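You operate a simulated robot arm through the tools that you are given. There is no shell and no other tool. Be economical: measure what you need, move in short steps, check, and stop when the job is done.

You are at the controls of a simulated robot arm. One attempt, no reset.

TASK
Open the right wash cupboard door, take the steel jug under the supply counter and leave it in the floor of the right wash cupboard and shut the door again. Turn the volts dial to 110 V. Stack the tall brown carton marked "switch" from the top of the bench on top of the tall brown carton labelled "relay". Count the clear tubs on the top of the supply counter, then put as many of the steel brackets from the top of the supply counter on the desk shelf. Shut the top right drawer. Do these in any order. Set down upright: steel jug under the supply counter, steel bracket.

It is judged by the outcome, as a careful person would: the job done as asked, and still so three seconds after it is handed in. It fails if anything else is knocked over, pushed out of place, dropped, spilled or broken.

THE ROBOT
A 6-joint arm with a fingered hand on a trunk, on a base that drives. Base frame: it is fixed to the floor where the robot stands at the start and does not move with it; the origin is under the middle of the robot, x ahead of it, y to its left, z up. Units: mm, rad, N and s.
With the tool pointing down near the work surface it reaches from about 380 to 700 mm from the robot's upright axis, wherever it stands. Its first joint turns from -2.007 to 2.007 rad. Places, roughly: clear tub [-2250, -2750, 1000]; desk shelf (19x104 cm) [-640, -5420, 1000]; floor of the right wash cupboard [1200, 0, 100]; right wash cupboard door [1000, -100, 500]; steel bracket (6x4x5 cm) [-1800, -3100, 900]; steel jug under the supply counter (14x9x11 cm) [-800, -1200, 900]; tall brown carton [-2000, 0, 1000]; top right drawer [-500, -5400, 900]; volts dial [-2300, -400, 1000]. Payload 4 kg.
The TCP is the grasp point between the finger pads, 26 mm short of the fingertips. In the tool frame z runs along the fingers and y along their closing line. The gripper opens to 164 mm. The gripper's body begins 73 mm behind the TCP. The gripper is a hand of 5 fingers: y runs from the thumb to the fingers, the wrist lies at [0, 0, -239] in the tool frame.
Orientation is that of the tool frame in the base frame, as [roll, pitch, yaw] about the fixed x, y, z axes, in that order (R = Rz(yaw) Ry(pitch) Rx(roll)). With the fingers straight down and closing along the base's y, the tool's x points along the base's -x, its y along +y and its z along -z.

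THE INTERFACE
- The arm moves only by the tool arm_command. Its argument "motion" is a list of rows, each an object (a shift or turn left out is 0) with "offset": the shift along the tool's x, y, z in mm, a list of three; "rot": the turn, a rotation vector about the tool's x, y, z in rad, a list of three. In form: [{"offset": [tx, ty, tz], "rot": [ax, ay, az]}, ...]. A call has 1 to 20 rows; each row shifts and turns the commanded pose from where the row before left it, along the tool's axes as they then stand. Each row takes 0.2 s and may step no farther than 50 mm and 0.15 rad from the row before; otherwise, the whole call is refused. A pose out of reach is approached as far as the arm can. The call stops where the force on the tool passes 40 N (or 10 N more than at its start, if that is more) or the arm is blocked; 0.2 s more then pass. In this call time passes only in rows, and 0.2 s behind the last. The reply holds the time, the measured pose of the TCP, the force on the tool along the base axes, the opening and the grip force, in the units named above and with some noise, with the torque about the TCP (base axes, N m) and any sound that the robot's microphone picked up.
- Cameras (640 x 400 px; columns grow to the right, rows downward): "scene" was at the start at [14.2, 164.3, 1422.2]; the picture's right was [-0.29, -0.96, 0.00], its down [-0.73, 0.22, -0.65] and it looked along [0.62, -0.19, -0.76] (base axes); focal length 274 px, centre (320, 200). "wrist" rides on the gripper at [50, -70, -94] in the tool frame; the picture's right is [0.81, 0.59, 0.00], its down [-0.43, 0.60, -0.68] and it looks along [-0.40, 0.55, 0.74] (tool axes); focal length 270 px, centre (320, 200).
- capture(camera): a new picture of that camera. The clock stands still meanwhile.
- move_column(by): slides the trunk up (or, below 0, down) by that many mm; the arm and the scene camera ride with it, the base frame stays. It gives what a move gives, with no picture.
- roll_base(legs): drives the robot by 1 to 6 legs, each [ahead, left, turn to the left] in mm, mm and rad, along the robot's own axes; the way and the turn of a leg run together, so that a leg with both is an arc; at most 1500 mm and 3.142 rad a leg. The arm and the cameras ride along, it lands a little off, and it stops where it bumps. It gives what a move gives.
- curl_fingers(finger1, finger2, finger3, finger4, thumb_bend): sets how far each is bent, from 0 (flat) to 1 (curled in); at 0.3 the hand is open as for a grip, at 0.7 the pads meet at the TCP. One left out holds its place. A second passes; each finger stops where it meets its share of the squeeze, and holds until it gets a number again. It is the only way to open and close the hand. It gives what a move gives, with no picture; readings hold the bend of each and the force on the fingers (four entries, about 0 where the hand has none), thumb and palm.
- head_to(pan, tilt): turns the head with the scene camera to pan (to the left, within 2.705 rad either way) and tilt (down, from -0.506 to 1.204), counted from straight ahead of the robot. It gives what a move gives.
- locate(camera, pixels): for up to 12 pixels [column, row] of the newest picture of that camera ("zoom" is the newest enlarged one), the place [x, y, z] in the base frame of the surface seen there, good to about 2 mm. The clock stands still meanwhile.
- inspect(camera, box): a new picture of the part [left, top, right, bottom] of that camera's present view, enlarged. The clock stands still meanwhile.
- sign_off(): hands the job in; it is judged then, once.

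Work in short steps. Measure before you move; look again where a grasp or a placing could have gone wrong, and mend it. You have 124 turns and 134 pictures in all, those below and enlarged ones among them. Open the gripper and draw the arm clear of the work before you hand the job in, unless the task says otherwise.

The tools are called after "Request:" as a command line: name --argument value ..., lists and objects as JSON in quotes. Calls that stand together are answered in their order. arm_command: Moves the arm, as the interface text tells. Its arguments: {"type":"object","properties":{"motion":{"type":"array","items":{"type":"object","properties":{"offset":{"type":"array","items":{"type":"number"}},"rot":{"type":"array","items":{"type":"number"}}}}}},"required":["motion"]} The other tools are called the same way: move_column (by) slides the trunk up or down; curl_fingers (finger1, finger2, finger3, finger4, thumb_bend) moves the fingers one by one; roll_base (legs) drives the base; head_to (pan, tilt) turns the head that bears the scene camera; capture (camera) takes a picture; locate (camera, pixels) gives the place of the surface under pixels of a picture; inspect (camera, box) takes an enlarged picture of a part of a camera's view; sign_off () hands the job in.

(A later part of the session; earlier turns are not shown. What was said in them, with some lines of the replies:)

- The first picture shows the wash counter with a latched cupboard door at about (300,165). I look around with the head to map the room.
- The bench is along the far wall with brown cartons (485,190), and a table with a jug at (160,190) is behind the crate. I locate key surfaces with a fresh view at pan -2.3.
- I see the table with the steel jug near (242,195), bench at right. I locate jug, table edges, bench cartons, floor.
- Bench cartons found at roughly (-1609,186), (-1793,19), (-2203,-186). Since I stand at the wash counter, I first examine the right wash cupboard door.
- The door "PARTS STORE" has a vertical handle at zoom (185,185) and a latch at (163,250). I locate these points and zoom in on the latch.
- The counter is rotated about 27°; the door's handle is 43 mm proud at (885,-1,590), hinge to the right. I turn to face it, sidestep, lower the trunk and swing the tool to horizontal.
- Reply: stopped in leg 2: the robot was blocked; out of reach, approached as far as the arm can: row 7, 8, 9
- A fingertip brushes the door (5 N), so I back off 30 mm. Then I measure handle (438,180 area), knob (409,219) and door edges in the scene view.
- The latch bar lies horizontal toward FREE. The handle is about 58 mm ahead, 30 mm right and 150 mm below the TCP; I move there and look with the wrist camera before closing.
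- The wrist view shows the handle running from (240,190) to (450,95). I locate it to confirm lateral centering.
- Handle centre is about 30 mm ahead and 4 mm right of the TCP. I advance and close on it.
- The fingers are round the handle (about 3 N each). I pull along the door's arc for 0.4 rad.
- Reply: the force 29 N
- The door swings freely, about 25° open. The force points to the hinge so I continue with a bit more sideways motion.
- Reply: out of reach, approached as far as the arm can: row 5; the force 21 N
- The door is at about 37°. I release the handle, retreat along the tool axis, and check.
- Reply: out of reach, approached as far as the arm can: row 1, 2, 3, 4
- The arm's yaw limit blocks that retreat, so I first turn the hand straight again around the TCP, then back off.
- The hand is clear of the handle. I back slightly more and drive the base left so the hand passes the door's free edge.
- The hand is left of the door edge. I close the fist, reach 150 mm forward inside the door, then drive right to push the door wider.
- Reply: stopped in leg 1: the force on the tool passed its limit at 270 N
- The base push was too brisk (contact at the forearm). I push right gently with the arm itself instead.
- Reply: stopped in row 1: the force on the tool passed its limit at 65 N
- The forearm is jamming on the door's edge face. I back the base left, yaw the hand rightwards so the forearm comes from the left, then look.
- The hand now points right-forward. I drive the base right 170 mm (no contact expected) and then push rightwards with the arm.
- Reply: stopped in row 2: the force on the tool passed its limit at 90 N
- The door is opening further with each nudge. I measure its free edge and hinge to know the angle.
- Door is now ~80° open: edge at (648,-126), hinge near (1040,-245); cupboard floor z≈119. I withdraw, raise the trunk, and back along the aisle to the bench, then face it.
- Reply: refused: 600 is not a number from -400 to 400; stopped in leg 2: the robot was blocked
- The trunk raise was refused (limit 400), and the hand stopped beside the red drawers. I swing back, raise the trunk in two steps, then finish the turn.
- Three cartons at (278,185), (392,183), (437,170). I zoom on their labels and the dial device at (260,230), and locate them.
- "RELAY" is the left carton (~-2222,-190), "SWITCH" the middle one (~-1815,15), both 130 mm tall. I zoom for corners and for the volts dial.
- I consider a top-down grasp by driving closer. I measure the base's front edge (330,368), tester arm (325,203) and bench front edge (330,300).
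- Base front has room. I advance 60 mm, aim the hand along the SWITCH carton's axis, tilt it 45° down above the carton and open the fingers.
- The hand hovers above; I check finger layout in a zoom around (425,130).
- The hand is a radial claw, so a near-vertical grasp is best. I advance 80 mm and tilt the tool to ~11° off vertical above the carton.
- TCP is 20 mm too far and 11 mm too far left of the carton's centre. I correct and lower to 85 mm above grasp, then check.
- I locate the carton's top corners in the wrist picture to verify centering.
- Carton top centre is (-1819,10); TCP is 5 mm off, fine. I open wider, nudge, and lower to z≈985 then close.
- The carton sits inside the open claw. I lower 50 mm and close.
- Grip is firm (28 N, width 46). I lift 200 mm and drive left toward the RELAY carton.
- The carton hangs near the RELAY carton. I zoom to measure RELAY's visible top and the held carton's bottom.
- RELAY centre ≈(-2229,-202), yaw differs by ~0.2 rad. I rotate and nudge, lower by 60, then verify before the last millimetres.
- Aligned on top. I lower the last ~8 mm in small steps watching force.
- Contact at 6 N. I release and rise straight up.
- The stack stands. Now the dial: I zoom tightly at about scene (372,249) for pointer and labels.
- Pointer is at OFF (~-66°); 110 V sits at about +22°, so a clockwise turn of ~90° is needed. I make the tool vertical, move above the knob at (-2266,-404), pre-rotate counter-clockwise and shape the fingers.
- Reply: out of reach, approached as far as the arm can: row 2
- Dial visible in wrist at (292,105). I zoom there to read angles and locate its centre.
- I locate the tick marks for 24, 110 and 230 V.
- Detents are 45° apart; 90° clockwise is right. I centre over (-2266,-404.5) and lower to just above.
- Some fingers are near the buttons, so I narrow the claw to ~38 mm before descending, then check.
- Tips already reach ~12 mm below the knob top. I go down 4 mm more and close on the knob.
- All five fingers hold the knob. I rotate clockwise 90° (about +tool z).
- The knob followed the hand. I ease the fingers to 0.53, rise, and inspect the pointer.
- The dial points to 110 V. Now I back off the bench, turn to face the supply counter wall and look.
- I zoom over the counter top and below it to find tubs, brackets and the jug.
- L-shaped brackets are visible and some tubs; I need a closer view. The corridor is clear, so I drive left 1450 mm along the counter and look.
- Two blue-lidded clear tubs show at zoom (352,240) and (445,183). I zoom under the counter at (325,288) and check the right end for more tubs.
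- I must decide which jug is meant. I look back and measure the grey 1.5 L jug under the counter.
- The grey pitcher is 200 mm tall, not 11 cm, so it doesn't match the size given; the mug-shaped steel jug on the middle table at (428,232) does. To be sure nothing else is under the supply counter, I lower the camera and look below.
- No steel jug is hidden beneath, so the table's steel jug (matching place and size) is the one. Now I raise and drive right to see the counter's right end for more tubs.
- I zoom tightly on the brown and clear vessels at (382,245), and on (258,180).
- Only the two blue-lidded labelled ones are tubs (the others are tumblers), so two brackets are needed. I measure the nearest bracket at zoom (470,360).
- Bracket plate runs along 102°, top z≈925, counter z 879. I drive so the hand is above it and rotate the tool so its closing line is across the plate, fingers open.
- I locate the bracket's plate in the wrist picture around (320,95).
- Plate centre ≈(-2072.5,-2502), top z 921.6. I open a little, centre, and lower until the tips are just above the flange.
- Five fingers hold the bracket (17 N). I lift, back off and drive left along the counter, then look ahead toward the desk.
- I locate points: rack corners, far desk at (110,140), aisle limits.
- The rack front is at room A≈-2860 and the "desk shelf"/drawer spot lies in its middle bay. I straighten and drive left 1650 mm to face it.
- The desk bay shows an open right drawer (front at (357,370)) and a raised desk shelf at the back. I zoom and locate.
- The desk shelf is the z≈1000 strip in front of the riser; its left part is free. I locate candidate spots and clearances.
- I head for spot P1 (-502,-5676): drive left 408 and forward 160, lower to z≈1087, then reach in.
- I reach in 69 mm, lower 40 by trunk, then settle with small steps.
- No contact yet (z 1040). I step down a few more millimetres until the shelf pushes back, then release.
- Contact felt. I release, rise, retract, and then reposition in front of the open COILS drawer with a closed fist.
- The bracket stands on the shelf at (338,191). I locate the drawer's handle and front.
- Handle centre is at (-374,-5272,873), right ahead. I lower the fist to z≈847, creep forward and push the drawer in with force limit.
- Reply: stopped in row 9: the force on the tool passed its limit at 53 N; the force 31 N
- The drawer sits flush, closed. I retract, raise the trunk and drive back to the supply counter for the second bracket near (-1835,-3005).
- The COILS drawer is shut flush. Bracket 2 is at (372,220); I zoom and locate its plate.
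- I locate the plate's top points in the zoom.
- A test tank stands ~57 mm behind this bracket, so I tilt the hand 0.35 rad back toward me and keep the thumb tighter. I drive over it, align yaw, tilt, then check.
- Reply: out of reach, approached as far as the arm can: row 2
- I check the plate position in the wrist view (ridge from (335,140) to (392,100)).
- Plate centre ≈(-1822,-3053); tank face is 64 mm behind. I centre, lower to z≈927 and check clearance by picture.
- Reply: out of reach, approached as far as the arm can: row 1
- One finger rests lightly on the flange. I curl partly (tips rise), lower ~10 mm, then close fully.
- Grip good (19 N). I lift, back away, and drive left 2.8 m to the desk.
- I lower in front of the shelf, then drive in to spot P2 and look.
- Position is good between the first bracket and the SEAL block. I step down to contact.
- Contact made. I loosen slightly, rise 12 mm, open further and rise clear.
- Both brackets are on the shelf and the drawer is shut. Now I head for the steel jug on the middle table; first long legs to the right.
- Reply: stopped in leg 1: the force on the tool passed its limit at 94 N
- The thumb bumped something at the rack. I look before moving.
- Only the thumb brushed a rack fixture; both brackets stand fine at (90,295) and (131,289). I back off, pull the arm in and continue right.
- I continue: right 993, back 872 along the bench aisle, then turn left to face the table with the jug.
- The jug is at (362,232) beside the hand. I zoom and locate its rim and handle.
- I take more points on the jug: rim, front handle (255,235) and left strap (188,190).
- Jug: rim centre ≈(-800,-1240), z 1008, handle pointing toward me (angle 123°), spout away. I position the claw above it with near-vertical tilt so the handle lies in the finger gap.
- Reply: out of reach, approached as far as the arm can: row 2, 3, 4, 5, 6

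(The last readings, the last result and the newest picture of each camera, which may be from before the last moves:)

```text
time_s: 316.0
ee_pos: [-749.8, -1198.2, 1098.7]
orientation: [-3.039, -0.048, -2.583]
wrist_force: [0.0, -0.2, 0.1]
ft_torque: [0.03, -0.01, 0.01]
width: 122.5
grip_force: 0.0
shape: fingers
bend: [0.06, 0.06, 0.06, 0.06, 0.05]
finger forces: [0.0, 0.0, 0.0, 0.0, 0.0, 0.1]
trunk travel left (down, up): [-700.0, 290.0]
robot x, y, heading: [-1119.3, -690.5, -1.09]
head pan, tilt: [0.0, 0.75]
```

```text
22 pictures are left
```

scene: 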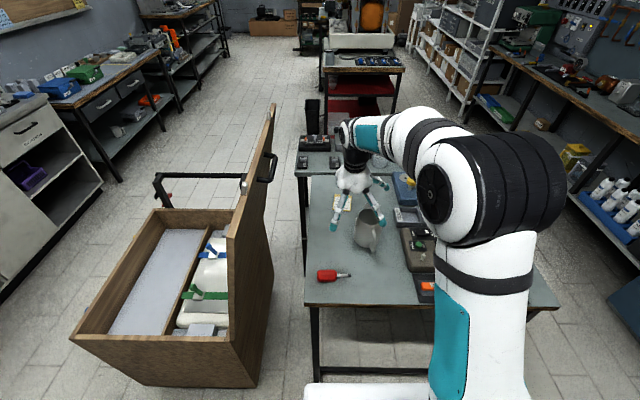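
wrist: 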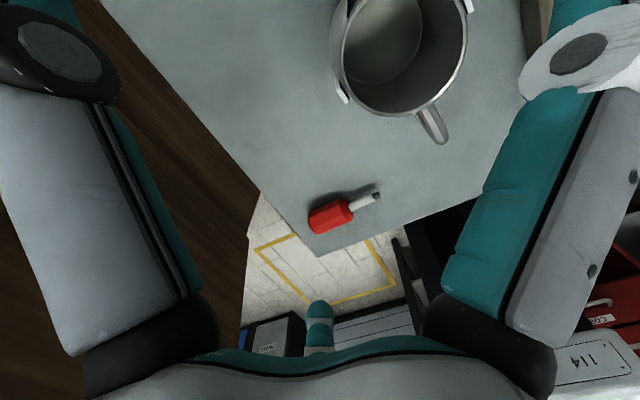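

The wrist yaw is at its limit. The claw is five-fold symmetric, so I rotate it 72° back (+z 1.257), keeping the handle in a neighbouring gap, and see where the TCP settles.

Request:
arm_command --motion '[{"rot": [0, 0, 0.1397]}, {"rot": [0, 0, 0.1397]}, {"rot": [0, 0, 0.1397]}, {"rot": [0, 0, 0.1397]}, {"rot": [0, 0, 0.1397]}, {"rot": [0, 0, 0.1397]}, {"rot": [0, 0, 0.1397]}, {"rot": [0, 0, 0.1397]}, {"rot": [0, 0, 0.1397]}]'

Request:
locate --camera "wrist" --pixels '[[345, 60], [360, 100], [395, 115], [440, 90], [465, 20], [430, 108], [438, 140], [343, 95], [400, 60]]'

```text
time_s: 318.0
ee_pos: [-749.9, -1198.6, 1098.9]
orientation: [-3.066, 0.083, 2.447]
wrist_force: [-0.1, 0.2, 1.0]
ft_torque: [0.01, -0.02, -0.01]
width: 122.3
grip_force: 0.0
shape: fingers
bend: [0.06, 0.06, 0.06, 0.06, 0.05]
finger forces: [0.1, 0.0, 0.1, 0.1, 0.1, 0.1]
trunk travel left (down, up): [-700.0, 290.0]
robot x, y, heading: [-1117.6, -690.3, -1.094]
head pan, tilt: [0.0, 0.75]
```

```text
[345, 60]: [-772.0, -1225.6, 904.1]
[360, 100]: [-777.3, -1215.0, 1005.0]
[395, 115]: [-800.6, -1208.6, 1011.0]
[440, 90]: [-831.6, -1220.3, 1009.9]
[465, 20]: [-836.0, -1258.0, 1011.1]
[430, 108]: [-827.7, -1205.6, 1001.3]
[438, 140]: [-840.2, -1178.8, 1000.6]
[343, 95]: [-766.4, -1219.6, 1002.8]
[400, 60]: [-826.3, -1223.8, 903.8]
```

Rim centre (-801,-1243), handle at 121°, which falls in a gap. I centre, lower around the jug in two stages and look.

Request:
arm_command --motion '[{"offset": [5.5, -33.2, 0]}, {"offset": [5.5, -33.2, 0]}]'

Request:
move_column --by -60

Request:
capture --camera "wrist"

Request:
inspect --camera "scene" --box '[300, 130, 460, 270]'

```text
time_s: 318.6
ee_pos: [-802.9, -1242.8, 1102.5]
orientation: [-3.065, 0.084, 2.449]
wrist_force: [0.5, 0.7, 0.5]
ft_torque: [-0.02, 0.0, 0.0]
width: 122.5
grip_force: 0.1
shape: fingers
bend: [0.06, 0.06, 0.06, 0.06, 0.05]
finger forces: [0.0, 0.1, 0.0, 0.0, 0.1, 0.0]
trunk travel left (down, up): [-700.0, 290.0]
robot x, y, heading: [-1117.5, -685.4, -1.094]
head pan, tilt: [0.0, 0.75]
```

```text
time_s: 319.6
ee_pos: [-801.0, -1241.7, 1042.6]
orientation: [-3.063, 0.084, 2.451]
wrist_force: [-0.7, -0.7, -0.4]
ft_torque: [-0.02, 0.01, -0.01]
width: 122.6
grip_force: 0.0
shape: fingers
bend: [0.06, 0.06, 0.06, 0.06, 0.05]
finger forces: [0.0, 0.0, 0.0, 0.0, 0.0, 0.0]
trunk travel left (down, up): [-640.0, 350.0]
robot x, y, heading: [-1114.6, -685.5, -1.092]
head pan, tilt: [0.0, 0.75]
```

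```text
21 pictures are left
```

wrist: 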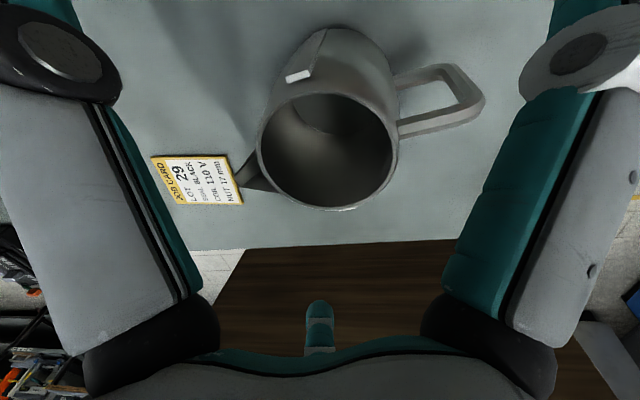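

```text
2.86 times, centred on (380, 200) of scene
```

zoom: 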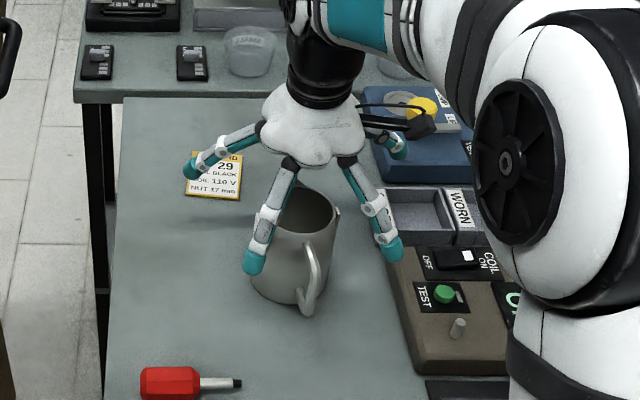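

The jug is centred with the handle in a gap. I narrow slightly, lower 75 mm, and close.

Request:
curl_fingers --finger1 0.13 --finger2 0.13 --finger3 0.13 --finger4 0.13 --thumb_bend 0.13

Request:
move_column --by -74

Request:
curl_fingers --finger1 0.7 --finger2 0.7 --finger3 0.7 --finger4 0.7 --thumb_bend 0.7

Request:
inspect --camera "scene" --box '[300, 150, 460, 290]'

```text
time_s: 320.6
ee_pos: [-802.7, -1242.7, 1042.9]
orientation: [-3.064, 0.084, 2.45]
wrist_force: [0.8, 0.6, 0.8]
ft_torque: [0.02, 0.06, 0.01]
width: 115.5
grip_force: 0.1
shape: fingers
bend: [0.13, 0.13, 0.13, 0.13, 0.13]
finger forces: [0.0, 0.1, 0.0, 0.0, 0.0, 0.0]
trunk travel left (down, up): [-640.0, 350.0]
robot x, y, heading: [-1114.7, -686.3, -1.093]
head pan, tilt: [0.0, 0.75]
```

```text
time_s: 321.7
ee_pos: [-802.8, -1241.6, 968.0]
orientation: [-3.065, 0.084, 2.45]
wrist_force: [-0.2, -0.4, 0.4]
ft_torque: [-0.01, 0.02, 0.0]
width: 115.3
grip_force: 0.0
shape: fingers
bend: [0.13, 0.13, 0.13, 0.13, 0.13]
finger forces: [0.1, 0.0, 0.0, 0.0, 0.0, 0.0]
trunk travel left (down, up): [-566.0, 424.0]
robot x, y, heading: [-1114.9, -689.6, -1.09]
head pan, tilt: [0.0, 0.75]
```

```text
time_s: 322.7
ee_pos: [-801.7, -1242.4, 968.8]
orientation: [-3.061, 0.084, 2.451]
wrist_force: [-0.8, -2.4, 5.5]
ft_torque: [0.05, -0.02, 0.0]
width: 43.2
grip_force: 23.9
shape: fingers
bend: [0.5, 0.48, 0.49, 0.52, 0.54]
finger forces: [5.4, 9.4, 8.2, 5.5, 18.8, 0.0]
trunk travel left (down, up): [-566.0, 424.0]
robot x, y, heading: [-1113.9, -687.0, -1.09]
head pan, tilt: [0.0, 0.75]
```

```text
2.86 times, centred on (380, 220) of scene
```

zoom: 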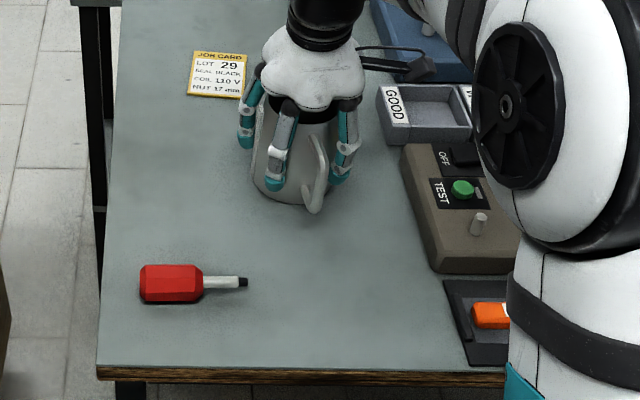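

Jug gripped. Before lifting over, I check the crate lid's top height for the turn, and lift.

Request:
locate --camera "scene" --pixels '[[273, 107], [262, 170], [250, 205], [245, 330], [150, 175], [100, 360]]'

Request:
move_column --by 100

Request:
move_column --by 320

```text
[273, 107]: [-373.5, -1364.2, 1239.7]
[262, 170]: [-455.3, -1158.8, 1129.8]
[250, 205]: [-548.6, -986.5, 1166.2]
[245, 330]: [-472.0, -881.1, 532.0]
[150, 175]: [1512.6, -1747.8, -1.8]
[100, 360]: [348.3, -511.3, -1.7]
```

```text
time_s: 324.0
ee_pos: [-800.8, -1242.4, 1067.5]
orientation: [-3.065, 0.085, 2.449]
wrist_force: [0.0, 0.0, -1.4]
ft_torque: [-0.03, -0.02, -0.01]
width: 42.6
grip_force: 22.5
shape: fingers
bend: [0.5, 0.48, 0.49, 0.52, 0.55]
finger forces: [5.1, 9.6, 8.3, 5.0, 17.3, 0.1]
trunk travel left (down, up): [-666.0, 324.0]
robot x, y, heading: [-1113.1, -685.1, -1.092]
head pan, tilt: [0.0, 0.75]
```

```text
time_s: 327.2
ee_pos: [-801.9, -1244.0, 1389.3]
orientation: [-3.065, 0.084, 2.449]
wrist_force: [-0.5, 0.2, -1.2]
ft_torque: [0.0, 0.02, -0.02]
width: 42.6
grip_force: 23.4
shape: fingers
bend: [0.5, 0.48, 0.49, 0.52, 0.55]
finger forces: [5.1, 9.6, 8.2, 5.2, 17.3, 0.0]
trunk travel left (down, up): [-986.0, 4.0]
robot x, y, heading: [-1114.8, -686.2, -1.093]
head pan, tilt: [0.0, 0.75]
```

Lid top is 1240, jug bottom now ~1319, so the turn is clear. I back up, turn left to face the wash counter and drive ahead, then look.

Request:
roll_base --legs '[[-100, 0, 0], [0, 0, 1.55], [1350, 0, 0]]'

Request:
head_to --pan -0.3 --tilt 0.85

Request:
capture --camera "scene"

```text
time_s: 338.5
ee_pos: [614.6, 288.0, 1388.8]
orientation: [-3.065, 0.085, -2.298]
wrist_force: [-0.1, -0.1, -2.2]
ft_torque: [0.0, -0.04, 0.01]
width: 41.8
grip_force: 22.3
shape: fingers
bend: [0.5, 0.48, 0.49, 0.52, 0.55]
finger forces: [5.0, 9.1, 8.4, 5.1, 16.9, 0.1]
trunk travel left (down, up): [-986.0, 4.0]
robot x, y, heading: [48.0, -7.6, 0.443]
head pan, tilt: [0.0, 0.75]
```

```text
time_s: 339.3
ee_pos: [612.8, 286.5, 1387.7]
orientation: [-3.065, 0.084, -2.297]
wrist_force: [0.3, 0.3, -2.7]
ft_torque: [0.0, -0.01, -0.03]
width: 42.1
grip_force: 21.8
shape: fingers
bend: [0.5, 0.48, 0.49, 0.52, 0.55]
finger forces: [5.0, 9.0, 8.5, 5.1, 16.8, 0.0]
trunk travel left (down, up): [-986.0, 4.0]
robot x, y, heading: [45.3, -4.2, 0.442]
head pan, tilt: [-0.3, 0.85]
```

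```text
18 pictures are left
```

scene: 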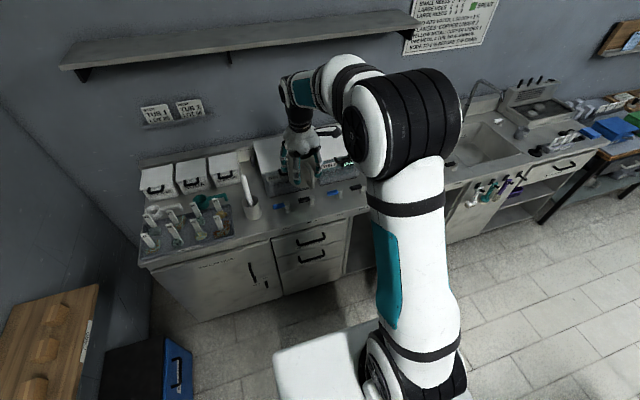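

I stand at room A≈39, u≈-247, with the hand in front of the drawers. I lower the trunk fully and then the arm by 160 mm.

Request:
move_column --by -400

Request:
move_column --by -400

Request:
move_column --by -180

Request:
arm_command --motion '[{"offset": [0, 0, 40]}, {"offset": [0, 0, 40]}, {"offset": [0, 0, 40]}, {"offset": [0, 0, 40]}]'

Request:
capture --camera "scene"

```text
time_s: 343.1
ee_pos: [614.6, 285.4, 989.9]
orientation: [-3.065, 0.084, -2.296]
wrist_force: [-0.1, -0.6, -1.9]
ft_torque: [0.01, -0.03, 0.07]
width: 41.8
grip_force: 22.8
shape: fingers
bend: [0.5, 0.48, 0.49, 0.52, 0.55]
finger forces: [5.0, 9.1, 8.4, 5.2, 16.7, 0.1]
trunk travel left (down, up): [-586.0, 404.0]
robot x, y, heading: [46.9, -6.4, 0.444]
head pan, tilt: [-0.3, 0.85]
```

```text
time_s: 347.0
ee_pos: [613.4, 286.4, 587.8]
orientation: [-3.064, 0.083, -2.297]
wrist_force: [-1.2, -1.0, -1.9]
ft_torque: [0.01, 0.01, 0.01]
width: 41.9
grip_force: 22.2
shape: fingers
bend: [0.5, 0.48, 0.49, 0.52, 0.55]
finger forces: [4.9, 9.0, 8.5, 5.1, 16.7, 0.0]
trunk travel left (down, up): [-186.0, 804.0]
robot x, y, heading: [45.0, -9.4, 0.44]
head pan, tilt: [-0.3, 0.85]
```

```text
time_s: 349.0
ee_pos: [613.5, 286.7, 409.3]
orientation: [-3.064, 0.083, -2.297]
wrist_force: [1.0, -0.6, -1.3]
ft_torque: [0.02, -0.02, -0.01]
width: 42.0
grip_force: 22.4
shape: fingers
bend: [0.5, 0.48, 0.49, 0.52, 0.55]
finger forces: [5.0, 9.0, 8.3, 5.0, 16.7, 0.0]
trunk travel left (down, up): [-6.0, 984.0]
robot x, y, heading: [46.4, -5.6, 0.444]
head pan, tilt: [-0.3, 0.85]
```

```text
time_s: 350.0
ee_pos: [629.3, 286.7, 248.6]
orientation: [-3.064, 0.085, -2.298]
wrist_force: [-0.1, -0.2, -0.6]
ft_torque: [-0.01, -0.03, 0.02]
width: 41.8
grip_force: 21.8
shape: fingers
bend: [0.5, 0.48, 0.49, 0.52, 0.55]
finger forces: [5.0, 9.0, 8.3, 5.2, 16.5, 0.1]
trunk travel left (down, up): [-6.0, 984.0]
robot x, y, heading: [48.1, -8.4, 0.446]
head pan, tilt: [-0.3, 0.85]
```

```text
17 pictures are left
```

scene: 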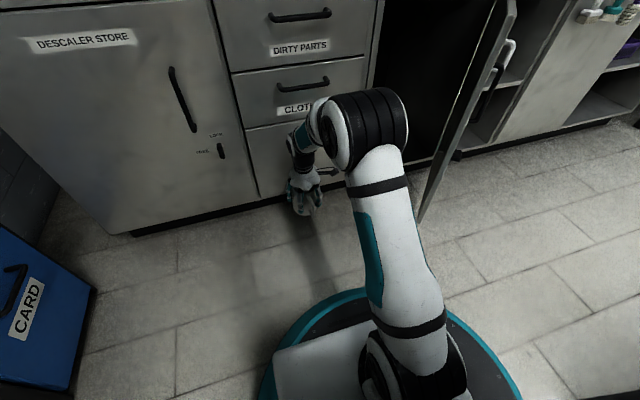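

The arm reaches z≈249. I locate the elbow's right side and the door edge to plan clearance.

Request:
locate --camera "scene" --pixels '[[403, 130], [380, 95], [425, 210], [480, 60], [512, 10], [375, 60], [440, 140], [345, 295], [465, 340], [430, 60], [290, 200]]'

```text
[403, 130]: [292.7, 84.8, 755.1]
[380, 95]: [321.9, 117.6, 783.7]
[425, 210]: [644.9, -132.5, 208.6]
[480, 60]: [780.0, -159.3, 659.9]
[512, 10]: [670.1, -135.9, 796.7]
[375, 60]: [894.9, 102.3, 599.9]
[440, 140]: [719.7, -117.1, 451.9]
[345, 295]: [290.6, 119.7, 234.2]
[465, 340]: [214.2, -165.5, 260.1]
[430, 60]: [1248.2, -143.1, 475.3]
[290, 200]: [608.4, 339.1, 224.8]
```

The door is actually only ~48° open (edge at u≈130, n≈314), leaving a wide diagonal gap at left. Plan: retract the arm, drive ahead 157, swing the jug right through the gap at n≈150, and look.

Request:
arm_command --motion '[{"offset": [35.7, 15, -4]}, {"offset": [35.7, 15, -4]}, {"offset": [35.7, 15, -4]}, {"offset": [35.7, 15, -4]}]'

Request:
roll_base --legs '[[157, 0, 0.012]]'

Request:
arm_command --motion '[{"offset": [17.5, -41.6, 1.7]}, {"offset": [17.5, -41.6, 1.7]}, {"offset": [17.5, -41.6, 1.7]}, {"offset": [17.5, -41.6, 1.7]}, {"offset": [17.5, -41.6, 1.7]}]'

Request:
capture --camera "scene"

```text
time_s: 351.0
ee_pos: [491.8, 219.2, 250.6]
orientation: [-3.062, 0.085, -2.296]
wrist_force: [-0.5, -0.3, -2.1]
ft_torque: [0.02, -0.03, -0.03]
width: 41.7
grip_force: 21.8
shape: fingers
bend: [0.5, 0.48, 0.49, 0.52, 0.55]
finger forces: [5.0, 9.3, 8.5, 5.3, 16.4, 0.0]
trunk travel left (down, up): [-6.0, 984.0]
robot x, y, heading: [48.8, -8.8, 0.442]
head pan, tilt: [-0.3, 0.85]
```

```text
time_s: 352.4
ee_pos: [632.4, 295.2, 250.1]
orientation: [-3.065, 0.084, -2.283]
wrist_force: [0.5, 0.1, -1.2]
ft_torque: [-0.02, 0.0, 0.01]
width: 41.6
grip_force: 22.3
shape: fingers
bend: [0.5, 0.48, 0.49, 0.52, 0.55]
finger forces: [5.1, 9.2, 8.4, 5.3, 16.2, 0.0]
trunk travel left (down, up): [-6.0, 984.0]
robot x, y, heading: [192.8, 62.2, 0.457]
head pan, tilt: [-0.3, 0.85]
```

```text
time_s: 353.6
ee_pos: [732.8, 94.8, 250.6]
orientation: [-3.063, 0.086, -2.282]
wrist_force: [0.6, 0.3, -1.8]
ft_torque: [0.04, 0.0, -0.02]
width: 40.9
grip_force: 21.8
shape: fingers
bend: [0.5, 0.48, 0.49, 0.52, 0.55]
finger forces: [5.0, 9.2, 8.1, 5.1, 15.9, 0.1]
trunk travel left (down, up): [-6.0, 984.0]
robot x, y, heading: [193.8, 61.2, 0.455]
head pan, tilt: [-0.3, 0.85]
```

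```text
16 pictures are left
```

scene: 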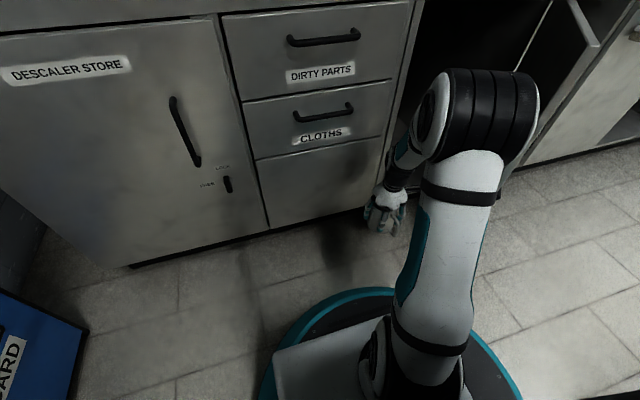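

Jug now at u≈-33. I swing 135 mm more to the right and view with the head panned right.

Request:
arm_command --motion '[{"offset": [17.5, -41.6, 1.7]}, {"offset": [17.5, -41.6, 1.7]}, {"offset": [17.5, -41.6, 1.7]}]'

Request:
head_to --pan -0.45 --tilt 0.75

Request:
capture --camera "scene"

Request:
capture --camera "wrist"

```text
time_s: 354.4
ee_pos: [790.5, -29.4, 249.4]
orientation: [-3.066, 0.085, -2.285]
wrist_force: [-0.4, 0.0, -2.3]
ft_torque: [0.0, 0.0, 0.01]
width: 40.8
grip_force: 21.5
shape: fingers
bend: [0.5, 0.48, 0.49, 0.52, 0.55]
finger forces: [4.9, 9.1, 8.2, 5.0, 15.8, 0.1]
trunk travel left (down, up): [-6.0, 984.0]
robot x, y, heading: [192.3, 59.8, 0.456]
head pan, tilt: [-0.3, 0.85]
```

```text
time_s: 355.1
ee_pos: [790.9, -28.7, 251.5]
orientation: [-3.065, 0.084, -2.282]
wrist_force: [0.6, 0.1, -2.1]
ft_torque: [0.0, -0.02, 0.06]
width: 40.7
grip_force: 20.7
shape: fingers
bend: [0.5, 0.48, 0.49, 0.52, 0.55]
finger forces: [4.9, 9.1, 8.3, 5.0, 15.8, 0.0]
trunk travel left (down, up): [-6.0, 984.0]
robot x, y, heading: [191.3, 56.8, 0.457]
head pan, tilt: [-0.45, 0.75]
```

```text
15 pictures are left
```

scene: 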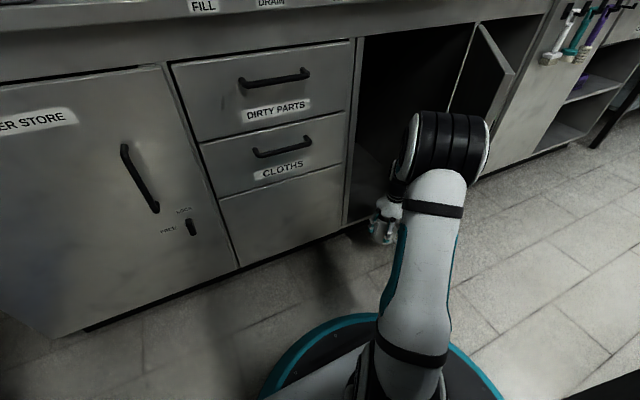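

```text
14 pictures are left
```

wrist: 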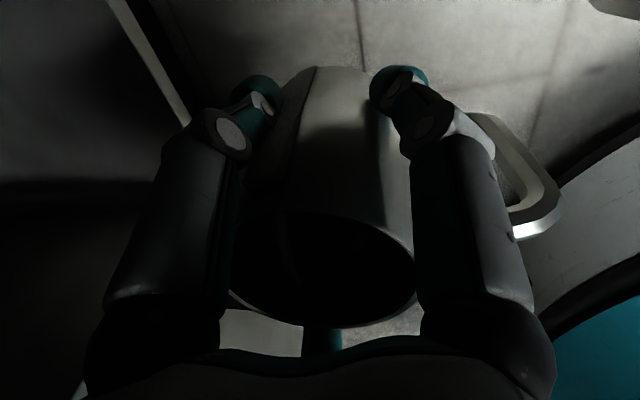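

Direct entry would put the forearm against the cabinet corner, so I go ahead 120, right 76, then ahead 110, and check.

Request:
roll_base --legs '[[120, 0, 0], [0, -76, 0], [110, 0, 0]]'

Request:
capture --camera "scene"

```text
time_s: 357.9
ee_pos: [1025.1, 1.3, 249.8]
orientation: [-3.065, 0.082, -2.291]
wrist_force: [-0.1, 0.2, -0.9]
ft_torque: [-0.03, -0.02, 0.0]
width: 40.9
grip_force: 21.5
shape: fingers
bend: [0.51, 0.48, 0.49, 0.52, 0.55]
finger forces: [5.1, 9.1, 8.3, 5.2, 15.8, 0.1]
trunk travel left (down, up): [-6.0, 984.0]
robot x, y, heading: [431.2, 95.5, 0.449]
head pan, tilt: [-0.45, 0.75]
stopped in leg 3: the robot was blocked; the commanded pose is now the measured one
```

```text
13 pictures are left
```

scene: 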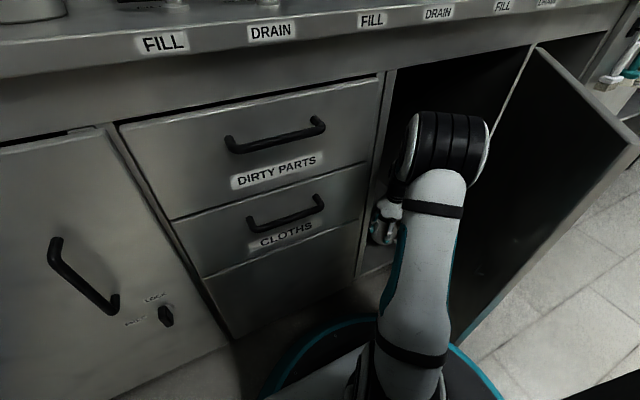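

I'm in place: jug at u≈180, n≈-84 inside. I extend 40 mm further, then lower most of the way.

Request:
arm_command --motion '[{"offset": [-18, -7.5, 2]}, {"offset": [-18, -7.5, 2]}, {"offset": [0, 0, 25]}, {"offset": [0, 0, 22]}]'

Request:
capture --camera "wrist"

```text
time_s: 358.9
ee_pos: [1067.0, 18.7, 203.9]
orientation: [-3.065, 0.085, -2.292]
wrist_force: [0.1, -0.5, -1.8]
ft_torque: [0.03, -0.05, 0.0]
width: 40.6
grip_force: 21.5
shape: fingers
bend: [0.51, 0.48, 0.49, 0.52, 0.55]
finger forces: [5.0, 9.1, 8.4, 5.1, 15.8, 0.1]
trunk travel left (down, up): [-6.0, 984.0]
robot x, y, heading: [429.5, 97.1, 0.445]
head pan, tilt: [-0.45, 0.75]
```

```text
12 pictures are left
```

wrist: 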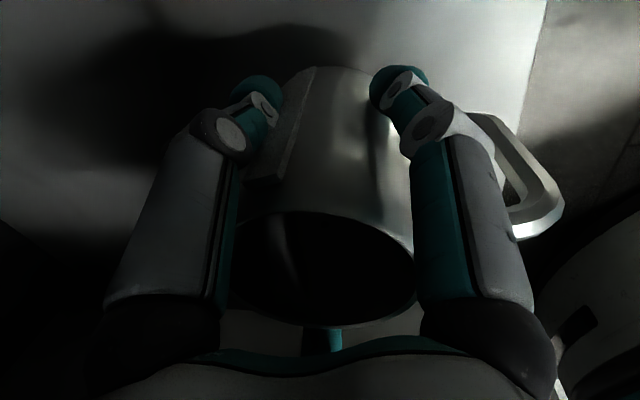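

I check floor height, front edge and the handle's outer reach.

Request:
locate --camera "wrist" --pixels '[[480, 40], [535, 60], [548, 20], [560, 205], [530, 225], [450, 20], [600, 60], [590, 330]]'

```text
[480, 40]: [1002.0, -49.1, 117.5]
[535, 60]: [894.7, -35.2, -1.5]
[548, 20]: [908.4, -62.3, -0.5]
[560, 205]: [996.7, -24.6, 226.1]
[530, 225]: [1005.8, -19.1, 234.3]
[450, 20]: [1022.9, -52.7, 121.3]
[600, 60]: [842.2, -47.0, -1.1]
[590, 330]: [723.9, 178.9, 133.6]
```

Floor is z≈118; the handle end is 47 mm inside the door plane. I lower the last ~15 mm gently.

Request:
arm_command --motion '[{"offset": [0, 0, 6]}, {"offset": [0, 0, 4]}, {"offset": [0, 0, 3]}, {"offset": [0, 0, 2]}]'

```text
time_s: 359.9
ee_pos: [1070.3, 19.6, 188.5]
orientation: [-3.064, 0.085, -2.29]
wrist_force: [-1.0, 0.2, 7.5]
ft_torque: [0.16, 0.32, 0.01]
width: 40.7
grip_force: 22.2
shape: fingers
bend: [0.51, 0.48, 0.49, 0.52, 0.55]
finger forces: [5.1, 9.8, 8.4, 5.0, 15.8, 0.0]
trunk travel left (down, up): [-6.0, 984.0]
robot x, y, heading: [431.9, 95.3, 0.443]
head pan, tilt: [-0.45, 0.75]
```

Contact at ~9 N. I open the fingers, raise the hand above the rim, and look.

Request:
curl_fingers --finger1 0.13 --finger2 0.13 --finger3 0.13 --finger4 0.13 --thumb_bend 0.13

Request:
arm_command --motion '[{"offset": [0, 0, -30]}, {"offset": [0, 0, -30]}, {"offset": [0, 0, -30]}, {"offset": [0, 0, -25]}]'

Request:
capture --camera "wrist"

```text
time_s: 360.9
ee_pos: [1070.2, 18.8, 188.5]
orientation: [-3.065, 0.081, -2.293]
wrist_force: [0.3, -0.2, -1.0]
ft_torque: [0.0, 0.01, 0.03]
width: 115.2
grip_force: 0.2
shape: fingers
bend: [0.13, 0.13, 0.13, 0.13, 0.13]
finger forces: [0.1, 0.0, 0.0, 0.0, 0.1, 0.0]
trunk travel left (down, up): [-6.0, 984.0]
robot x, y, heading: [431.4, 96.9, 0.448]
head pan, tilt: [-0.45, 0.75]
```

```text
time_s: 361.9
ee_pos: [1057.5, 17.6, 303.4]
orientation: [-3.067, 0.082, -2.293]
wrist_force: [0.4, 0.0, 0.2]
ft_torque: [0.01, 0.02, -0.01]
width: 115.0
grip_force: 0.0
shape: fingers
bend: [0.13, 0.13, 0.13, 0.13, 0.13]
finger forces: [0.0, 0.1, 0.0, 0.0, 0.0, 0.0]
trunk travel left (down, up): [-6.0, 984.0]
robot x, y, heading: [434.2, 96.7, 0.447]
head pan, tilt: [-0.45, 0.75]
```

```text
11 pictures are left
```

wrist: 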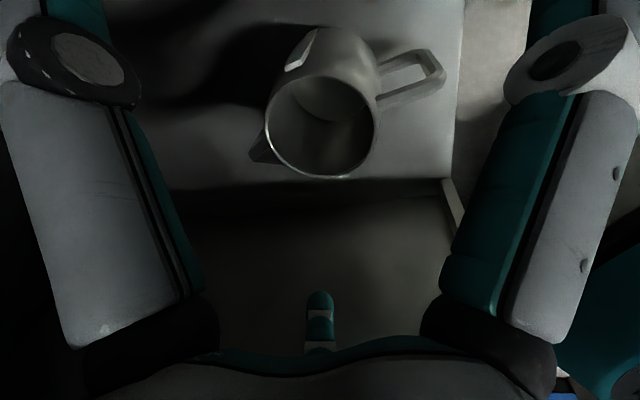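

The jug stands upright on the cupboard floor. I make a fist, back out along the same path, and raise the trunk above the door top.

Request:
curl_fingers --finger1 0.7 --finger2 0.7 --finger3 0.7 --finger4 0.7 --thumb_bend 0.7

Request:
roll_base --legs '[[-110, 0, 0.01], [0, 76, 0], [-150, 0, 0]]'

Request:
move_column --by 400

Request:
move_column --by 230

Request:
head_to --pan -0.4 --tilt 1.0

Request:
capture --camera "scene"

```text
time_s: 362.9
ee_pos: [1056.3, 17.3, 303.7]
orientation: [-3.064, 0.081, -2.293]
wrist_force: [0.1, 1.3, -0.3]
ft_torque: [-0.01, 0.01, 0.0]
width: 0.1
grip_force: 0.1
shape: fingers
bend: [0.68, 0.68, 0.68, 0.68, 0.69]
finger forces: [0.1, 0.0, 0.0, 0.1, 0.0, 0.1]
trunk travel left (down, up): [-6.0, 984.0]
robot x, y, heading: [430.9, 98.2, 0.449]
head pan, tilt: [-0.45, 0.75]
```

```text
time_s: 365.7
ee_pos: [789.9, -22.3, 302.9]
orientation: [-3.065, 0.083, -2.283]
wrist_force: [0.4, -0.1, -0.1]
ft_torque: [-0.02, -0.02, 0.02]
width: 0.0
grip_force: 0.1
shape: fingers
bend: [0.68, 0.68, 0.68, 0.68, 0.69]
finger forces: [0.1, 0.0, 0.0, 0.1, 0.0, 0.0]
trunk travel left (down, up): [-6.0, 984.0]
robot x, y, heading: [161.6, 51.0, 0.462]
head pan, tilt: [-0.45, 0.75]
```

```text
time_s: 369.5
ee_pos: [789.5, -22.1, 704.6]
orientation: [-3.064, 0.083, -2.283]
wrist_force: [-0.5, 0.5, -0.1]
ft_torque: [-0.02, -0.01, -0.02]
width: 0.1
grip_force: 0.0
shape: fingers
bend: [0.68, 0.68, 0.68, 0.68, 0.69]
finger forces: [0.0, 0.1, 0.0, 0.0, 0.1, 0.1]
trunk travel left (down, up): [-406.0, 584.0]
robot x, y, heading: [163.1, 45.8, 0.457]
head pan, tilt: [-0.45, 0.75]
```

```text
time_s: 371.9
ee_pos: [788.4, -22.9, 934.1]
orientation: [-3.064, 0.08, -2.282]
wrist_force: [0.0, 0.2, -0.8]
ft_torque: [0.01, 0.01, 0.0]
width: 0.0
grip_force: 0.1
shape: fingers
bend: [0.68, 0.68, 0.68, 0.68, 0.69]
finger forces: [0.1, 0.0, 0.1, 0.0, 0.1, 0.0]
trunk travel left (down, up): [-636.0, 354.0]
robot x, y, heading: [162.5, 47.4, 0.455]
head pan, tilt: [-0.45, 0.75]
```

```text
time_s: 372.7
ee_pos: [790.8, -23.2, 935.2]
orientation: [-3.064, 0.082, -2.283]
wrist_force: [0.7, -0.4, 0.6]
ft_torque: [0.0, 0.03, -0.02]
width: 0.0
grip_force: 0.1
shape: fingers
bend: [0.68, 0.68, 0.68, 0.68, 0.69]
finger forces: [0.0, 0.0, 0.0, 0.1, 0.0, 0.0]
trunk travel left (down, up): [-636.0, 354.0]
robot x, y, heading: [162.9, 45.4, 0.457]
head pan, tilt: [-0.4, 1.0]
```

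```text
10 pictures are left
```

scene: 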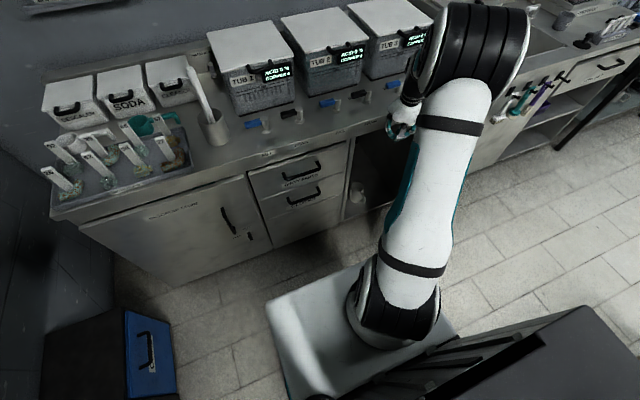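

The jug is visible inside at (357,192). I drive right 290 with the hand above door height, then shift the arm back-left to the outer side of the door, and check before lowering.

Request:
roll_base --legs '[[0, -290, 0]]'

Request:
arm_command --motion '[{"offset": [16.7, 41.9, -4.5]}, {"offset": [16.7, 41.9, -4.5]}, {"offset": [16.7, 41.9, -4.5]}, {"offset": [16.7, 41.9, -4.5]}, {"offset": [16.7, 41.9, -4.5]}, {"offset": [16.7, 41.9, -4.5]}]'

Request:
head_to --pan 0.0 --tilt 0.95

Request:
capture --camera "scene"

```text
time_s: 374.7
ee_pos: [917.7, -286.1, 934.1]
orientation: [-3.066, 0.083, -2.287]
wrist_force: [0.1, -0.9, 0.7]
ft_torque: [0.0, 0.0, 0.02]
width: 0.0
grip_force: 0.0
shape: fingers
bend: [0.68, 0.68, 0.68, 0.68, 0.69]
finger forces: [0.2, 0.0, 0.1, 0.0, 0.0, 0.0]
trunk travel left (down, up): [-636.0, 354.0]
robot x, y, heading: [285.5, -211.8, 0.455]
head pan, tilt: [-0.4, 1.0]
```

```text
time_s: 376.1
ee_pos: [657.9, -197.9, 932.6]
orientation: [-3.063, 0.085, -2.289]
wrist_force: [-0.2, 0.5, 0.1]
ft_torque: [-0.03, -0.05, -0.02]
width: 0.0
grip_force: 0.1
shape: fingers
bend: [0.68, 0.68, 0.68, 0.68, 0.69]
finger forces: [0.1, 0.0, 0.1, 0.0, 0.1, 0.0]
trunk travel left (down, up): [-636.0, 354.0]
robot x, y, heading: [288.6, -211.6, 0.453]
head pan, tilt: [-0.4, 1.0]
```

```text
time_s: 377.0
ee_pos: [660.5, -196.7, 932.8]
orientation: [-3.064, 0.082, -2.286]
wrist_force: [0.1, -0.1, -0.1]
ft_torque: [-0.01, -0.02, -0.02]
width: 0.0
grip_force: 0.0
shape: fingers
bend: [0.68, 0.68, 0.68, 0.68, 0.69]
finger forces: [0.1, 0.0, 0.0, 0.0, 0.0, 0.0]
trunk travel left (down, up): [-636.0, 354.0]
robot x, y, heading: [287.6, -212.6, 0.454]
head pan, tilt: [0.0, 0.949]
```

```text
9 pictures are left
```

scene: 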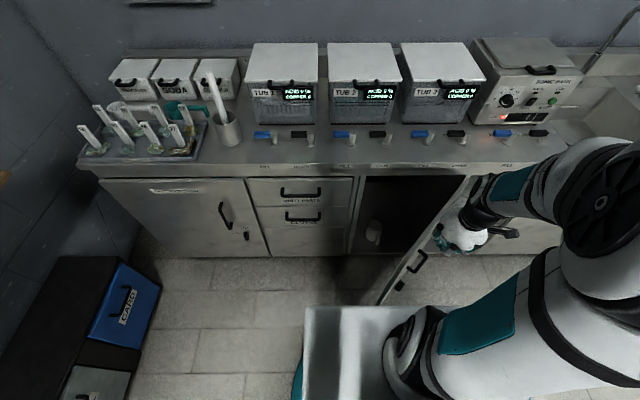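

The fist hangs on the door's outer side. I verify the door's edge position before lowering.

Request:
locate --camera "scene" --pixels '[[379, 303], [395, 280], [430, 235], [466, 180], [418, 262], [372, 232], [400, 288]]'

```text
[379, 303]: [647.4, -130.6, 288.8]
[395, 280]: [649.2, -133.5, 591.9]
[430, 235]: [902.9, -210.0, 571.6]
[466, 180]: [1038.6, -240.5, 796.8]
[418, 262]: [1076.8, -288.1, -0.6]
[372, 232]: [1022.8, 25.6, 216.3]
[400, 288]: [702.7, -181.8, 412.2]
```

The handle and latch occupy the spot before me, so I shift to push nearer the hinge: move to the door's outer side at (361,225) in counter coordinates, lower, then push gently inwards.

Request:
arm_command --motion '[{"offset": [-6.7, -38.6, 3.4]}, {"offset": [-6.7, -38.6, 3.4]}, {"offset": [-6.7, -38.6, 3.4]}, {"offset": [-6.7, -38.6, 3.4]}, {"offset": [-6.7, -38.6, 3.4]}]'

Request:
move_column --by -400

Request:
arm_command --motion '[{"offset": [-17.1, 5.1, 1]}, {"offset": [-17.1, 5.1, 1]}, {"offset": [-17.1, 5.1, 1]}, {"offset": [-17.1, 5.1, 1]}, {"offset": [-17.1, 5.1, 1]}, {"offset": [-17.1, 5.1, 1]}, {"offset": [-17.1, 5.1, 1]}, {"offset": [-17.1, 5.1, 1]}, {"offset": [-17.1, 5.1, 1]}, {"offset": [-17.1, 5.1, 1]}, {"offset": [-17.1, 5.1, 1]}, {"offset": [-17.1, 5.1, 1]}]'

Request:
capture --camera "scene"

```text
time_s: 378.2
ee_pos: [831.4, -300.2, 934.1]
orientation: [-3.065, 0.083, -2.286]
wrist_force: [1.0, -0.9, -0.4]
ft_torque: [0.01, 0.03, 0.0]
width: 0.1
grip_force: 0.1
shape: fingers
bend: [0.68, 0.68, 0.68, 0.68, 0.69]
finger forces: [0.1, 0.1, 0.1, 0.1, 0.0, 0.0]
trunk travel left (down, up): [-636.0, 354.0]
robot x, y, heading: [289.5, -209.8, 0.458]
head pan, tilt: [0.0, 0.949]
```

```text
time_s: 382.0
ee_pos: [831.0, -300.0, 533.0]
orientation: [-3.065, 0.081, -2.286]
wrist_force: [0.2, 0.7, -0.8]
ft_torque: [0.01, 0.01, -0.03]
width: 0.1
grip_force: 0.0
shape: fingers
bend: [0.68, 0.68, 0.68, 0.68, 0.69]
finger forces: [0.0, 0.0, 0.0, 0.1, 0.1, 0.0]
trunk travel left (down, up): [-236.0, 754.0]
robot x, y, heading: [289.4, -209.8, 0.451]
head pan, tilt: [0.0, 0.949]
```

```text
time_s: 384.6
ee_pos: [919.1, -104.4, 534.5]
orientation: [-3.063, 0.082, -2.287]
wrist_force: [-0.6, -1.2, -0.1]
ft_torque: [0.03, 0.03, 0.01]
width: 0.0
grip_force: 0.1
shape: fingers
bend: [0.68, 0.68, 0.68, 0.68, 0.69]
finger forces: [0.0, 0.0, 0.0, 0.8, 0.0, 0.0]
trunk travel left (down, up): [-236.0, 754.0]
robot x, y, heading: [291.4, -212.8, 0.455]
head pan, tilt: [0.0, 0.949]
```

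```text
8 pictures are left
```

scene: 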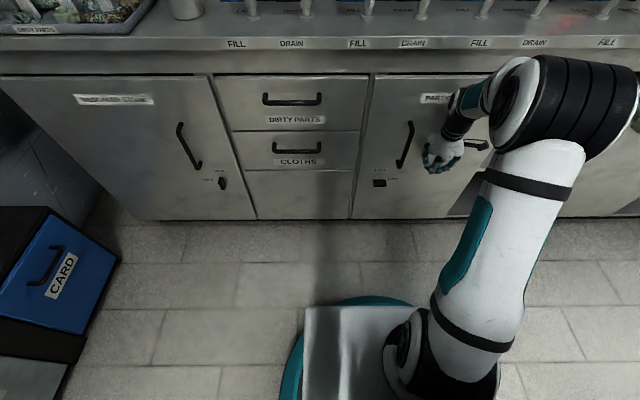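

The door looks almost closed. I push a little further straight in until the force stops me, then inspect the seam.

Request:
arm_command --motion '[{"offset": [-9.2, -3.9, 1]}, {"offset": [-9.2, -3.9, 1]}, {"offset": [-9.2, -3.9, 1]}, {"offset": [-9.2, -3.9, 1]}]'

Request:
inspect --camera "scene" --box '[330, 60, 530, 230]'

Request:
locate --camera "zoom" --pixels '[[100, 300], [90, 330], [130, 200], [200, 330], [60, 250], [50, 330]]'

```text
time_s: 385.0
ee_pos: [920.5, -105.8, 531.1]
orientation: [-3.073, 0.069, -2.286]
wrist_force: [-11.6, -6.1, 2.8]
ft_torque: [0.44, -0.9, 0.12]
width: 0.0
grip_force: 6.7
shape: fingers
bend: [0.68, 0.68, 0.68, 0.69, 0.69]
finger forces: [0.0, 0.0, 0.0, 13.1, 0.0, 0.0]
trunk travel left (down, up): [-236.0, 754.0]
robot x, y, heading: [290.3, -212.2, 0.455]
head pan, tilt: [0.0, 0.949]
stopped in row 1: the force on the tool passed its limit at 54 N (the readings are from after the stop); the commanded pose is now the measured one
```

```text
2.35 times, centred on (430, 145) of scene
```

zoom: 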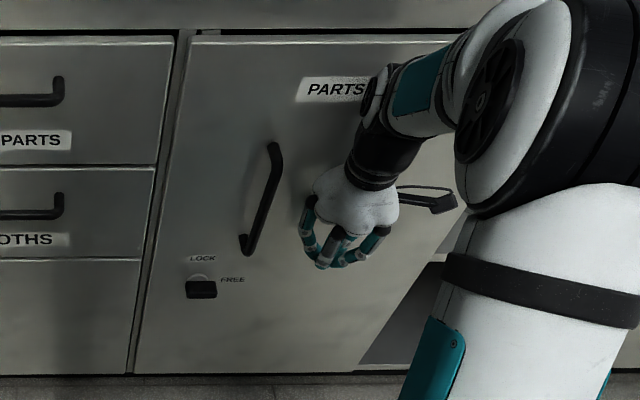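

```text
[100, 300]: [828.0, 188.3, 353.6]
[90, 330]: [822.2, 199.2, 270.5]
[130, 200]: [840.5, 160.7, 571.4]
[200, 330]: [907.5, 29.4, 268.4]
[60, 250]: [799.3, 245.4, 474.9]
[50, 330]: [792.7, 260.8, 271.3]
```

The door is flush (54 N stop at the frame). I withdraw the arm, open the hand, and check the door and the bench stack.

Request:
arm_command --motion '[{"offset": [35.7, 15, -4]}, {"offset": [35.7, 15, -4]}, {"offset": [35.7, 15, -4]}, {"offset": [35.7, 15, -4]}]'

Request:
curl_fingers --finger1 0.3 --finger2 0.3 --finger3 0.3 --finger4 0.3 --thumb_bend 0.3

Request:
inspect --camera "scene" --box '[300, 40, 540, 250]'

Request:
move_column --by 300

Request:
head_to --pan 2.5 --tilt 0.3

Request:
capture --camera "scene"

```text
time_s: 386.0
ee_pos: [782.2, -172.4, 532.5]
orientation: [-3.073, 0.072, -2.289]
wrist_force: [0.7, -0.8, 0.0]
ft_torque: [-0.03, 0.02, -0.02]
width: 0.0
grip_force: 0.0
shape: fingers
bend: [0.68, 0.68, 0.68, 0.69, 0.69]
finger forces: [0.1, 0.0, 0.0, 0.1, 0.1, 0.0]
trunk travel left (down, up): [-236.0, 754.0]
robot x, y, heading: [287.9, -211.6, 0.45]
head pan, tilt: [0.0, 0.949]
```

```text
time_s: 387.0
ee_pos: [781.8, -173.0, 531.9]
orientation: [-3.07, 0.071, -2.289]
wrist_force: [0.3, 0.0, 0.4]
ft_torque: [0.01, 0.01, 0.0]
width: 90.4
grip_force: 0.1
shape: fingers
bend: [0.3, 0.3, 0.3, 0.3, 0.3]
finger forces: [0.1, 0.0, 0.0, 0.1, 0.1, 0.0]
trunk travel left (down, up): [-236.0, 754.0]
robot x, y, heading: [293.5, -213.0, 0.457]
head pan, tilt: [0.0, 0.949]
```

```text
1.90 times, centred on (420, 145) of scene
```

zoom: 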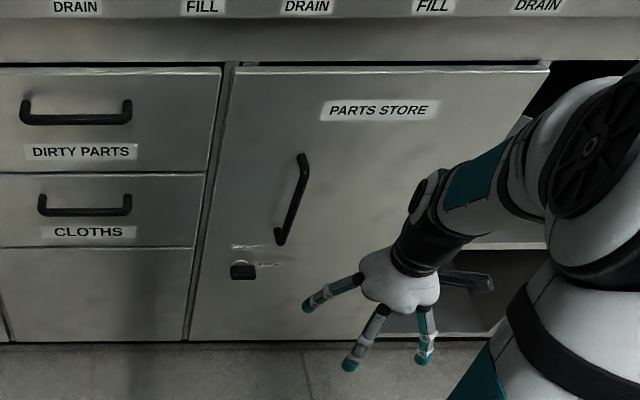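

```text
time_s: 390.0
ee_pos: [782.3, -172.3, 832.5]
orientation: [-3.071, 0.071, -2.289]
wrist_force: [-0.7, 0.5, -0.5]
ft_torque: [-0.01, 0.04, -0.03]
width: 90.5
grip_force: 0.1
shape: fingers
bend: [0.3, 0.3, 0.3, 0.3, 0.3]
finger forces: [0.0, 0.0, 0.1, 0.1, 0.0, 0.1]
trunk travel left (down, up): [-536.0, 454.0]
robot x, y, heading: [289.0, -209.9, 0.45]
head pan, tilt: [0.0, 0.949]
```

```text
time_s: 392.3
ee_pos: [782.9, -172.6, 832.6]
orientation: [-3.072, 0.072, -2.289]
wrist_force: [-0.4, 0.1, -0.3]
ft_torque: [0.01, -0.01, -0.01]
width: 90.6
grip_force: 0.1
shape: fingers
bend: [0.3, 0.3, 0.3, 0.3, 0.3]
finger forces: [0.0, 0.1, 0.0, 0.0, 0.0, 0.0]
trunk travel left (down, up): [-536.0, 454.0]
robot x, y, heading: [286.7, -209.6, 0.452]
head pan, tilt: [2.499, 0.3]
```

```text
5 pictures are left
```

scene: 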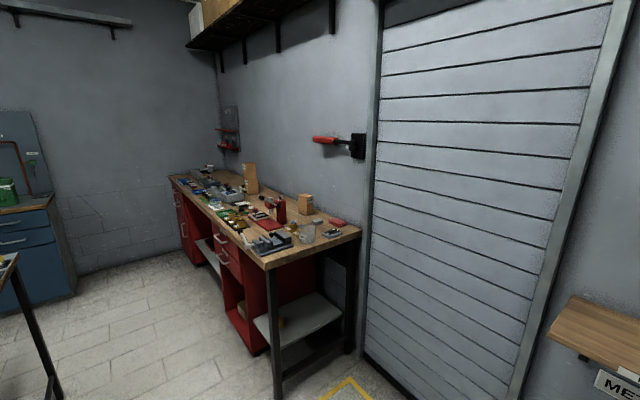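

The door is shut flush and the carton stack still stands at (250,178). The hand is open and clear, so I hand the job in.

Request:
sign_off

```text
The job is handed in.
```

I handed the job in with every step carried out. Two of them rest on my own reading of the task:

- **Jug:** I took the steel jug from the middle table near [-800, -1200, 900]. It matches the place and size you gave. I looked under the supply counter and found no steel jug there, only a grey 1.5 L pitcher 20 cm tall.
- **Tub count:** I counted 2 clear tubs, the blue-lidded labelled ones. I did not count the smoky grey and brown open tumblers on the same counter.

- **Cupboard:** The jug stands upright on the floor of the right wash cupboard. The door is shut flush with the drawer fronts.
- **Volts dial:** The pointer is at 110 V.
- **Cartons:** The "switch" carton stands on the "relay" carton and was still standing at the last look.
- **Brackets:** Two brackets are on the desk shelf, in front of the riser, and looked upright at my last view of them.
- **Drawer:** The top right drawer, labelled "COILS", is shut flush.

The robot bumped into things several times: the crate early on, the cupboard door while opening it (270 N at the hardest), the bench drawers, and a fixture on the rack. I saw nothing moved or knocked over in the pictures I took afterwards.
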